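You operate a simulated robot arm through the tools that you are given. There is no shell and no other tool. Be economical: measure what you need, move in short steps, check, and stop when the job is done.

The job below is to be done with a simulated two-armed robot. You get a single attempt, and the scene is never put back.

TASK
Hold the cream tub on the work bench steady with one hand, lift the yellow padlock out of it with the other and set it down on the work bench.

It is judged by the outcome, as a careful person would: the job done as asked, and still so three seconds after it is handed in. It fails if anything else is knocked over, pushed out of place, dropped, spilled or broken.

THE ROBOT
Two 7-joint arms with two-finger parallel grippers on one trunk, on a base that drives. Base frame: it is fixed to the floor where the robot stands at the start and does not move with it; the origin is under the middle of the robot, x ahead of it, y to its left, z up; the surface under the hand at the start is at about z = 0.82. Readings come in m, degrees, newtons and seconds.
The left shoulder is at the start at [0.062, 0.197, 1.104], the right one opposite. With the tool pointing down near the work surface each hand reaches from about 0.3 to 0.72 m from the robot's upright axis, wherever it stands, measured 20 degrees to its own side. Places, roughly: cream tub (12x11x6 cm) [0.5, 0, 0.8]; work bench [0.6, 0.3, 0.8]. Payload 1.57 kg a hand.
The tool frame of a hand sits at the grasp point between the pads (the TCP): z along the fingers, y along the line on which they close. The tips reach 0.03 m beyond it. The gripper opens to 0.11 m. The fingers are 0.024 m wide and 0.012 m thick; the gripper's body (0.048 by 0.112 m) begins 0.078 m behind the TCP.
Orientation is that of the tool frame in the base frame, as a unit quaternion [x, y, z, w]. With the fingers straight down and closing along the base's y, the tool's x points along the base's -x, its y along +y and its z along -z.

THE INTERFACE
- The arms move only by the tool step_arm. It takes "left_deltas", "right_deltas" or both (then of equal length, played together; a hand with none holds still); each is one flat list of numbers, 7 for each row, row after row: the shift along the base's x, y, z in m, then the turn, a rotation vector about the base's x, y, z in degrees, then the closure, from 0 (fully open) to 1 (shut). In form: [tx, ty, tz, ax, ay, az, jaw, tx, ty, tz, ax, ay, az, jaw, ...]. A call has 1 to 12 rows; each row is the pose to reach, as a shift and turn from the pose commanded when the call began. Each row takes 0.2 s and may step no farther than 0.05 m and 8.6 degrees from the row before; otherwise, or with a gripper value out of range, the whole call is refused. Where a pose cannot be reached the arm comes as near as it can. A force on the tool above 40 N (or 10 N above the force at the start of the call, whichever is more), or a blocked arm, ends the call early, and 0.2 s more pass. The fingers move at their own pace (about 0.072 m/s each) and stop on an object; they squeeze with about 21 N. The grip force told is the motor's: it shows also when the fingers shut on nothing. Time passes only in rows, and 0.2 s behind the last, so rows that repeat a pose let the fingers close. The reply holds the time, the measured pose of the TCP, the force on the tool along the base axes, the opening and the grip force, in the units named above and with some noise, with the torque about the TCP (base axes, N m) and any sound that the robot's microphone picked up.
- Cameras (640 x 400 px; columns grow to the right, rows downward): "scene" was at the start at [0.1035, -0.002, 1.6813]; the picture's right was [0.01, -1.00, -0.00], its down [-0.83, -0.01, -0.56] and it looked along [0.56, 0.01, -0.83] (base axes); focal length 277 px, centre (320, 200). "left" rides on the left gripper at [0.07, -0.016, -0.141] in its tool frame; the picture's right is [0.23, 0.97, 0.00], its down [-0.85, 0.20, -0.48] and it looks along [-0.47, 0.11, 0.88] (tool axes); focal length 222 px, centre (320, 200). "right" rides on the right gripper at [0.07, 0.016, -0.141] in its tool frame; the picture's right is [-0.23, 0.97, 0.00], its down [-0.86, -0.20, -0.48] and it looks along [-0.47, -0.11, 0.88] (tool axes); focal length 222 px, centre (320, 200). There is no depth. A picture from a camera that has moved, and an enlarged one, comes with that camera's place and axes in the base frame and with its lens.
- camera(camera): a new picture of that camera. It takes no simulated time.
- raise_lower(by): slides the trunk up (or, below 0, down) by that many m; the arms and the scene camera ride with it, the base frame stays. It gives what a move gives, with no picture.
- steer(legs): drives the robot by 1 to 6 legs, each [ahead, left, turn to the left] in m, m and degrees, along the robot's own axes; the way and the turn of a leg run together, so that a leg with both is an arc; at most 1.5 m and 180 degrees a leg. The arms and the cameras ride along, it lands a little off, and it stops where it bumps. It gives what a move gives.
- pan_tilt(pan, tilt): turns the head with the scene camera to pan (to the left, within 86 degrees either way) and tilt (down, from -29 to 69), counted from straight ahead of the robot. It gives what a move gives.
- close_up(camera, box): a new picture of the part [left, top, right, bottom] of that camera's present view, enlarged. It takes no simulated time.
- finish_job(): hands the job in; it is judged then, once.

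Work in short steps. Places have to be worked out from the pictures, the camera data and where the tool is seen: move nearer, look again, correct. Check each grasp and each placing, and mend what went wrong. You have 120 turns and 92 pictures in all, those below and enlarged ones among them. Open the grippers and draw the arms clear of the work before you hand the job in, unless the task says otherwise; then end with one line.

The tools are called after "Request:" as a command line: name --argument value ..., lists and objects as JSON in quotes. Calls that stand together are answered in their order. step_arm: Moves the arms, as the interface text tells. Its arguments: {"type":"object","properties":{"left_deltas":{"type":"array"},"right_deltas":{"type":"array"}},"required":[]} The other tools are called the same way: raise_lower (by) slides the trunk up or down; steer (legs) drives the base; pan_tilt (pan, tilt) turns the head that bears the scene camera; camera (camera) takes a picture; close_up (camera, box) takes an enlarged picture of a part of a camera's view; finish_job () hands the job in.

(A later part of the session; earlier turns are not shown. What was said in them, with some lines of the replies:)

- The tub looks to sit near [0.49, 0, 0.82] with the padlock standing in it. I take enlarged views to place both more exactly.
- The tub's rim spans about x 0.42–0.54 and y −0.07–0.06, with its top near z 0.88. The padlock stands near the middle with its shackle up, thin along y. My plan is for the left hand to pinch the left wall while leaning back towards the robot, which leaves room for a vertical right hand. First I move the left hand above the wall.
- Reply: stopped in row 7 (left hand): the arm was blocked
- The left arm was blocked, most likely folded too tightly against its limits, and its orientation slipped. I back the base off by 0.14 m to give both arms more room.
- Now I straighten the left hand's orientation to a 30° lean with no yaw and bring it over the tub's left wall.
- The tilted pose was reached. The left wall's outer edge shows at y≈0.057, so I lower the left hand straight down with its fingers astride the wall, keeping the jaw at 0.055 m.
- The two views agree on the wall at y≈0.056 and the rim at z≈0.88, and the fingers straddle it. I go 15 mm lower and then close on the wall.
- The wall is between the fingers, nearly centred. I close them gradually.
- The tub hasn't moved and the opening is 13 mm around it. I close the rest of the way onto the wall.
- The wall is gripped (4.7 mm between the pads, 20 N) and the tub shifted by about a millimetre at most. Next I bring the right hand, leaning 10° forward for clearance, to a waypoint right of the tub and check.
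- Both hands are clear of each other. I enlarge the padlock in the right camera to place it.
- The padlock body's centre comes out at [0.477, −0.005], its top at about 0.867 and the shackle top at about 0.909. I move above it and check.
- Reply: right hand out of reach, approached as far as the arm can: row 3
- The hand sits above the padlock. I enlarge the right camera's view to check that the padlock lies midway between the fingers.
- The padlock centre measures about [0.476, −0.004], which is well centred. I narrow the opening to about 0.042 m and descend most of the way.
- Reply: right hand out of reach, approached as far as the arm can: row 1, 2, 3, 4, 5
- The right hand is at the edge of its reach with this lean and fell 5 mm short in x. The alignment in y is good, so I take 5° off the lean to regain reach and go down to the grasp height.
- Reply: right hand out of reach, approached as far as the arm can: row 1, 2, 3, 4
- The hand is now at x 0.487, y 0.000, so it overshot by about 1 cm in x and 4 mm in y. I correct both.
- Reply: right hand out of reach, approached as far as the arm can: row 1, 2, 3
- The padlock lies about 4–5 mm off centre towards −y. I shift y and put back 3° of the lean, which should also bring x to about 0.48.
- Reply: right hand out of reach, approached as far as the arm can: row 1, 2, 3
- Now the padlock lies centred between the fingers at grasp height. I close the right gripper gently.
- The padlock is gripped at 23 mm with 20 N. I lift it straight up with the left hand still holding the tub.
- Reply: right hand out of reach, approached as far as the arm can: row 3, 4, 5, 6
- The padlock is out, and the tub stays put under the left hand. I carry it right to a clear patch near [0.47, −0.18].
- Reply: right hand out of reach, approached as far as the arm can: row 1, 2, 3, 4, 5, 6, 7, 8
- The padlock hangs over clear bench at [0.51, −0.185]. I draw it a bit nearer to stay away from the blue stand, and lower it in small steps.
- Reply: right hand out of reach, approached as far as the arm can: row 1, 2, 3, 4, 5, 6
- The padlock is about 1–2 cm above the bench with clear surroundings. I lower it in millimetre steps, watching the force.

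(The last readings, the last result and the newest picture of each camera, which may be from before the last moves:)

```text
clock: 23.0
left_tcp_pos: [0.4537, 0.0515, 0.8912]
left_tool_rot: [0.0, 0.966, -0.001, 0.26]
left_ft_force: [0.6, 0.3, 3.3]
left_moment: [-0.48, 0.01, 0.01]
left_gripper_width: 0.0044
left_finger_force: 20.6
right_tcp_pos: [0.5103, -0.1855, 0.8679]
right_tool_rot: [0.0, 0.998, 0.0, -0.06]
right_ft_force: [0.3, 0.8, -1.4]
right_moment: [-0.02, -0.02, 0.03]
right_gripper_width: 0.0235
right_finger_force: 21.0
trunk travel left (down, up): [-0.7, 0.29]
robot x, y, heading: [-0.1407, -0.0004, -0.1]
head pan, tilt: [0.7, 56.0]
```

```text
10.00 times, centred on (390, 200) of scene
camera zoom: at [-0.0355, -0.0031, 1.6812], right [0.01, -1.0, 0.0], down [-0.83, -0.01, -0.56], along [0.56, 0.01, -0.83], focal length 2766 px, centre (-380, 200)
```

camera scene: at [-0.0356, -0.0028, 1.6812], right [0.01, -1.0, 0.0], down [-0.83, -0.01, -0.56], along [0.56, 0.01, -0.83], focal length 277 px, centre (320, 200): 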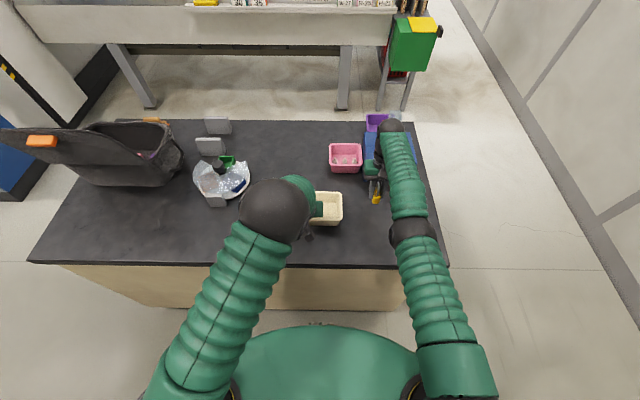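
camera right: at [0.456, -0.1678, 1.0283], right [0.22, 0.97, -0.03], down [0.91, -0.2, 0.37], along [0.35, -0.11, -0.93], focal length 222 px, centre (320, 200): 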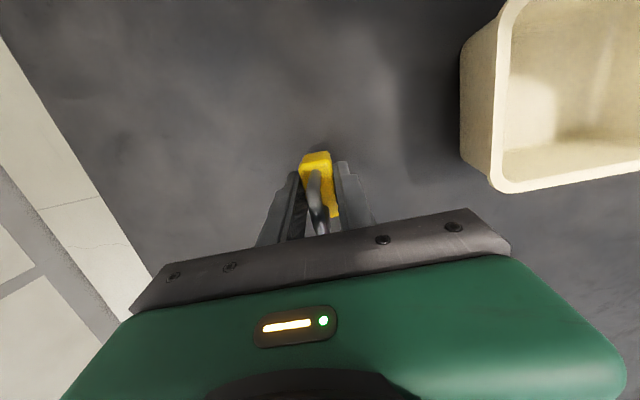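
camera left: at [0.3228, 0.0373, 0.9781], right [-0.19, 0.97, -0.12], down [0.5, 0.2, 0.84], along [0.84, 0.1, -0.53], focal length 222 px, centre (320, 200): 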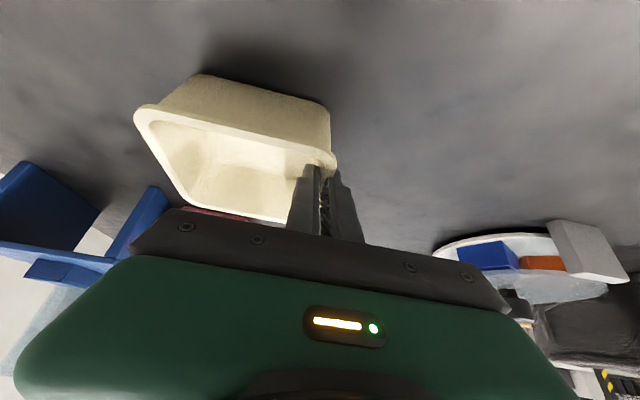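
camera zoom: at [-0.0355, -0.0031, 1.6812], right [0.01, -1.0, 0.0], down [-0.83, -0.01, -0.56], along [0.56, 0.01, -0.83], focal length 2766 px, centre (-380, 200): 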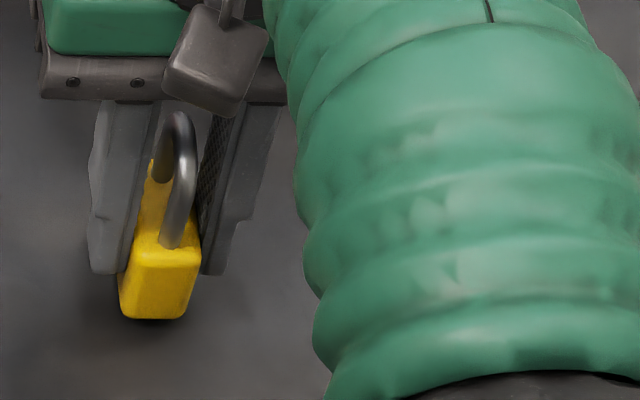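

There's no contact yet, and the shadow shows a small gap. I keep lowering slowly.

Request:
step_arm --right_deltas '[0, 0, -0.002, 0, 0, 0, 0.95, 0, 0, -0.004, 0, 0, 0, 0.95, 0, 0, -0.005, 0, 0, 0, 0.95, 0, 0, -0.005, 0, 0, 0, 0.95]'

Request:
close_up --camera "scene" --box '[370, 180, 410, 220]'

```text
clock: 24.0
left_tcp_pos: [0.4533, 0.0524, 0.8905]
left_tool_rot: [0.001, 0.966, -0.001, 0.259]
left_ft_force: [-0.4, 0.2, 2.5]
left_moment: [-0.41, 0.0, 0.04]
left_gripper_width: 0.0045
left_finger_force: 20.8
right_tcp_pos: [0.5105, -0.1847, 0.8631]
right_tool_rot: [-0.002, 0.998, 0.001, -0.059]
right_ft_force: [0.3, -1.2, 2.3]
right_moment: [-0.03, 0.04, 0.03]
right_gripper_width: 0.0231
right_finger_force: 20.7
trunk travel left (down, up): [-0.7, 0.29]
robot x, y, heading: [-0.1386, -0.0049, 0.2]
head pan, tilt: [0.7, 56.0]
```

```text
10.00 times, centred on (390, 200) of scene
camera zoom: at [-0.0359, -0.0032, 1.6813], right [0.01, -1.0, 0.0], down [-0.83, -0.01, -0.56], along [0.56, 0.01, -0.83], focal length 2766 px, centre (-380, 200)
```

zoom: 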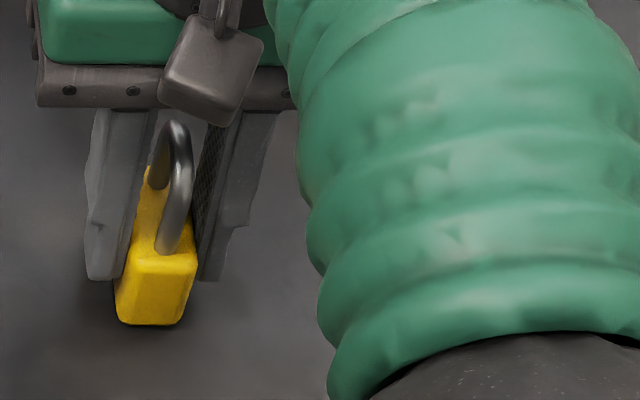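

The force along z is starting to rise (2.3 N), so it's touching or nearly so. I lower by 2 mm more to confirm.

Request:
step_arm --right_deltas '[0, 0, -0.001, 0, 0, 0, 0.95, 0, 0, -0.002, 0, 0, 0, 0.95, 0, 0, -0.002, 0, 0, 0, 0.95]'

```text
clock: 24.8
left_tcp_pos: [0.4532, 0.0517, 0.8906]
left_tool_rot: [0.002, 0.965, -0.002, 0.261]
left_ft_force: [0.4, -1.3, 2.7]
left_moment: [-0.51, 0.04, 0.12]
left_gripper_width: 0.0042
left_finger_force: 21.1
right_tcp_pos: [0.5088, -0.1841, 0.8642]
right_tool_rot: [-0.001, 0.998, 0.001, -0.059]
right_ft_force: [6.6, -1.1, 16.7]
right_moment: [-0.04, 0.14, 0.01]
right_gripper_width: 0.0233
right_finger_force: 20.3
trunk travel left (down, up): [-0.7, 0.29]
robot x, y, heading: [-0.1373, -0.0026, 0.0]
head pan, tilt: [0.7, 56.0]
```

There's firm contact (17 N). I ease up by 1.5 mm and then open slowly.

Request:
step_arm --right_deltas '[0, 0, 0.0015, 0, 0, 0, 0.95, 0, 0, 0.0015, 0, 0, 0, 0.78, 0, 0, 0.0015, 0, 0, 0, 0.72, 0, 0, 0.0015, 0, 0, 0, 0.62, 0, 0, 0.0015, 0, 0, 0, 0.62]'

Request:
close_up --camera "right" --box '[230, 110, 430, 260]'

Request:
close_up --camera "scene" --box '[370, 180, 410, 220]'

```text
clock: 26.0
left_tcp_pos: [0.4535, 0.0527, 0.8904]
left_tool_rot: [0.001, 0.966, -0.001, 0.26]
left_ft_force: [0.8, 0.8, 3.9]
left_moment: [-0.48, -0.07, 0.04]
left_gripper_width: 0.0047
left_finger_force: 20.8
right_tcp_pos: [0.5089, -0.1831, 0.8627]
right_tool_rot: [-0.001, 0.998, 0.001, -0.06]
right_ft_force: [-1.1, -0.2, 0.2]
right_moment: [-0.01, 0.0, 0.0]
right_gripper_width: 0.0419
right_finger_force: 0.0
trunk travel left (down, up): [-0.7, 0.29]
robot x, y, heading: [-0.14, -0.0014, 0.3]
head pan, tilt: [0.7, 56.0]
```

```text
2.67 times, centred on (330, 185) of right
camera zoom: at [0.4566, -0.1661, 1.0104], right [0.22, 0.97, -0.03], down [0.91, -0.2, 0.37], along [0.36, -0.11, -0.93], focal length 592 px, centre (293, 240)
```

zoom: 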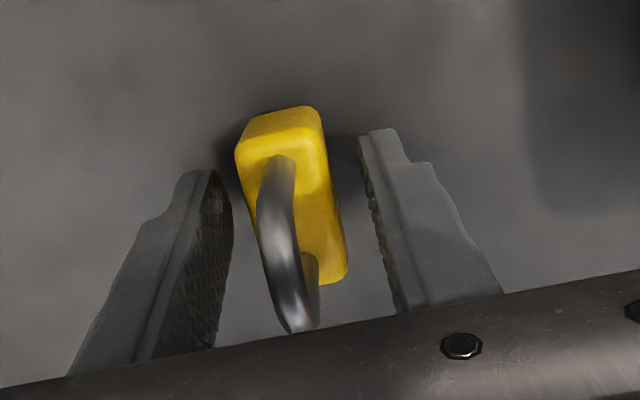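

```text
10.00 times, centred on (390, 200) of scene
camera zoom: at [-0.0358, -0.0027, 1.6812], right [0.01, -1.0, 0.0], down [-0.83, -0.01, -0.56], along [0.56, 0.01, -0.83], focal length 2766 px, centre (-380, 200)
```

zoom: 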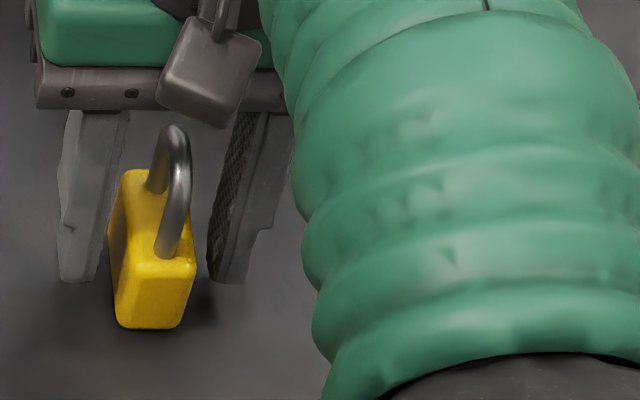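

The padlock stands upright and free. I raise the right hand straight up off it.

Request:
step_arm --right_deltas '[0, 0, 0.015, 0, 0, 0, 0.55, 0, 0, 0.035, 0, 0, 0, 0.5, 0, 0, 0.06, 0, 0, 0, 0.5, 0, 0, 0.09, 0, 0, 0, 0.5, 0, 0, 0.12, 0, 0, 0, 0.5, 0, 0, 0.15, 0, 0, 0, 0.5]'

Request:
camera --camera "right"

Request:
camera --camera "scene"

```text
clock: 27.4
left_tcp_pos: [0.4532, 0.0521, 0.8903]
left_tool_rot: [0.001, 0.965, -0.001, 0.261]
left_ft_force: [0.2, 1.3, 3.2]
left_moment: [-0.47, 0.06, 0.07]
left_gripper_width: 0.0044
left_finger_force: 20.9
right_tcp_pos: [0.5109, -0.1834, 1.0134]
right_tool_rot: [-0.001, 0.998, 0.001, -0.061]
right_ft_force: [0.4, -0.5, 0.6]
right_moment: [-0.01, -0.01, 0.04]
right_gripper_width: 0.0548
right_finger_force: 0.0
right hand out of reach, approached as far as the arm can: row 4, 5
trunk travel left (down, up): [-0.7, 0.29]
robot x, y, heading: [-0.1373, -0.0025, 0.1]
head pan, tilt: [0.7, 56.0]
```

```text
50 pictures are left
camera right: at [0.4589, -0.1667, 1.1609], right [0.22, 0.97, -0.03], down [0.91, -0.2, 0.37], along [0.35, -0.11, -0.93], focal length 222 px, centre (320, 200)
```

right: 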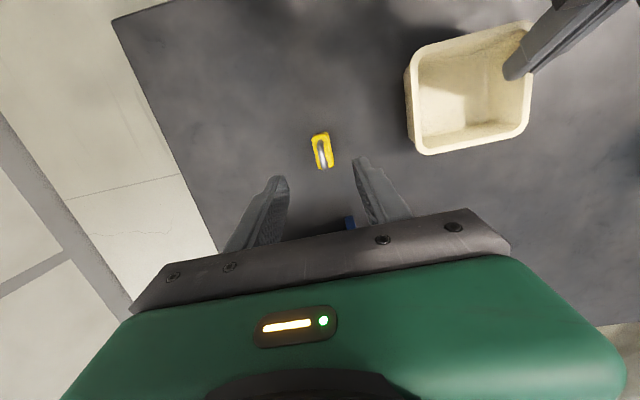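

```text
49 pictures are left
camera scene: at [-0.0363, -0.0027, 1.6812], right [0.01, -1.0, 0.0], down [-0.83, -0.01, -0.56], along [0.56, 0.01, -0.83], focal length 277 px, centre (320, 200)
```

scene: 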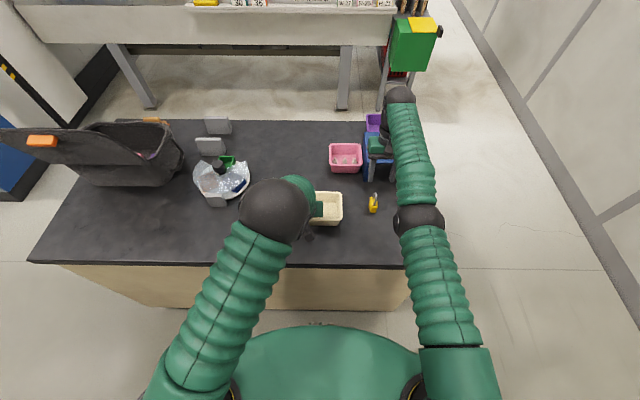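

The padlock stands on the bench and the right hand is clear. Now I open the left gripper gently and lift it straight out of the tub.

Request:
step_arm --left_deltas '[0, 0, 0, 0, 0, 0, 0.94, 0, 0, 0, 0, 0, 0, 0.9, 0, 0, 0, 0, 0, 0, 0.8, 0, 0, 0, 0, 0, 0, 0.65, 0, 0, 0, 0, 0, 0, 0.55, 0, 0, 0, 0, 0, 0, 0.55]'

Request:
camera --camera "left"

```text
clock: 28.8
left_tcp_pos: [0.4548, 0.0516, 0.8898]
left_tool_rot: [0.001, 0.966, -0.001, 0.26]
left_ft_force: [-0.8, 0.9, 0.8]
left_moment: [0.02, 0.0, 0.01]
left_gripper_width: 0.0496
left_finger_force: 0.2
right_tcp_pos: [0.513, -0.1838, 1.0133]
right_tool_rot: [-0.001, 0.998, 0.0, -0.061]
right_ft_force: [-0.1, 0.1, -0.7]
right_moment: [-0.02, -0.03, -0.01]
right_gripper_width: 0.0551
right_finger_force: 0.1
trunk travel left (down, up): [-0.7, 0.29]
robot x, y, heading: [-0.1378, 0.0021, 0.1]
head pan, tilt: [0.7, 56.0]
```

```text
48 pictures are left
camera left: at [0.3231, 0.0366, 0.9779], right [-0.19, 0.97, -0.12], down [0.5, 0.2, 0.84], along [0.84, 0.11, -0.53], focal length 222 px, centre (320, 200)
```

left: 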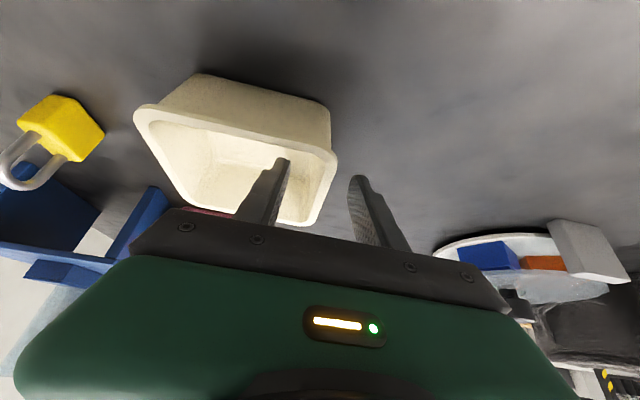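

The tub is released and hasn't moved. I raise the left hand along its straight path, then move it aside, and draw the right hand up as well.

Request:
step_arm --left_deltas '[0, 0, 0.02, 0, 0, 0, 0.55, 0, 0, 0.05, 0, 0, 0, 0.55, 0, 0, 0.08, 0, 0, 0, 0.55, 0, 0, 0.11, 0, 0, 0, 0.55, -0.02, 0.03, 0.13, 0, 0, 0, 0.3, -0.04, 0.06, 0.15, 0, 0, 0, 0, -0.06, 0.09, 0.16, 0, 0, 0, 0]' --right_deltas '[0, 0, 0.01, 0, 0, 0, 0.5, 0, 0, 0.02, 0, 0, 0, 0.5, 0, 0, 0.04, 0, 0, 0, 0.5, -0.02, -0.01, 0.06, 0, 0, 0, 0.3, -0.05, -0.02, 0.08, 0, 0, 0, 0, -0.08, -0.03, 0.1, 0, 0, 0, 0, -0.11, -0.04, 0.12, 0, 0, 0, 0]'

Request:
camera --camera "scene"

```text
clock: 30.4
left_tcp_pos: [0.3922, 0.1458, 1.0506]
left_tool_rot: [0.002, 0.966, -0.003, 0.26]
left_ft_force: [-0.1, -0.1, -0.4]
left_moment: [-0.02, -0.01, -0.01]
left_gripper_width: 0.1098
left_finger_force: 0.0
right_tcp_pos: [0.4879, -0.2186, 1.1398]
right_tool_rot: [-0.001, 0.998, 0.0, -0.062]
right_ft_force: [0.0, 0.0, 0.6]
right_moment: [0.01, 0.01, 0.0]
right_gripper_width: 0.1101
right_finger_force: 0.0
right hand out of reach, approached as far as the arm can: row 4, 5, 6, 7
trunk travel left (down, up): [-0.7, 0.29]
robot x, y, heading: [-0.1386, 0.0004, 0.1]
head pan, tilt: [0.7, 56.0]
```

```text
47 pictures are left
camera scene: at [-0.0369, 0.0003, 1.6813], right [0.01, -1.0, 0.0], down [-0.83, -0.01, -0.56], along [0.56, 0.01, -0.83], focal length 277 px, centre (320, 200)
```

scene: 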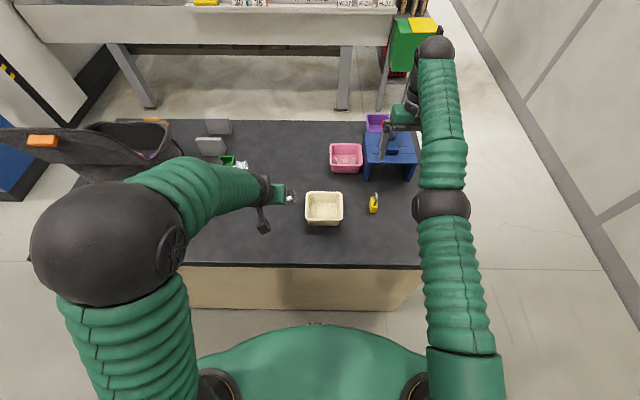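

The tub and padlock stand as wanted, and both arms are clear. One last check covers the stand with the bottle, which the right arm hides.

Request:
close_up --camera "scene" --box '[300, 100, 440, 230]'

Request:
camera --camera "left"

```text
3.08 times, centred on (370, 165) of scene
camera zoom: at [-0.0369, 0.0003, 1.6813], right [0.01, -1.0, 0.0], down [-0.83, -0.01, -0.56], along [0.56, 0.01, -0.83], focal length 851 px, centre (166, 308)
```

zoom: 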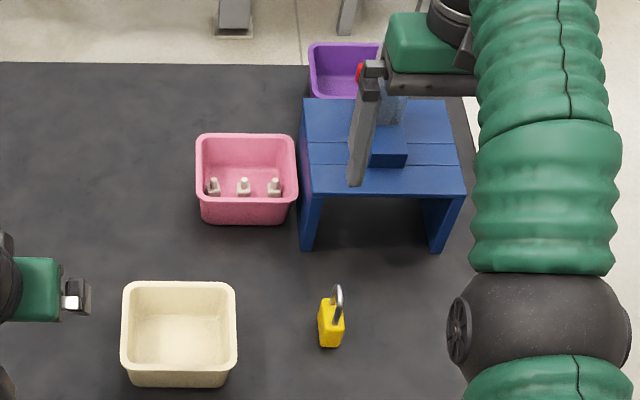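

```text
45 pictures are left
camera left: at [0.262, 0.1301, 1.1386], right [-0.19, 0.97, -0.12], down [0.5, 0.2, 0.84], along [0.84, 0.1, -0.53], focal length 222 px, centre (320, 200)
```

left: 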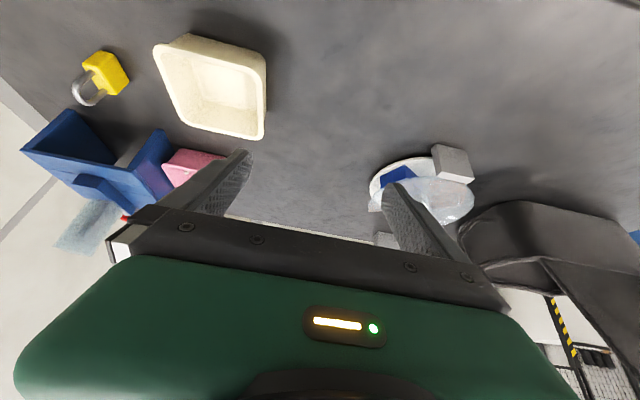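

Everything I can see is in place: the bottle stands on the blue stand, and the tub and padlock are upright. I hand the job in.

Request:
finish_job

```text
The job is handed in.
```

The yellow padlock is out of the cream tub and standing upright on the work bench to its right; the left hand held the tub throughout, and nothing else was knocked or moved in the pictures I took.
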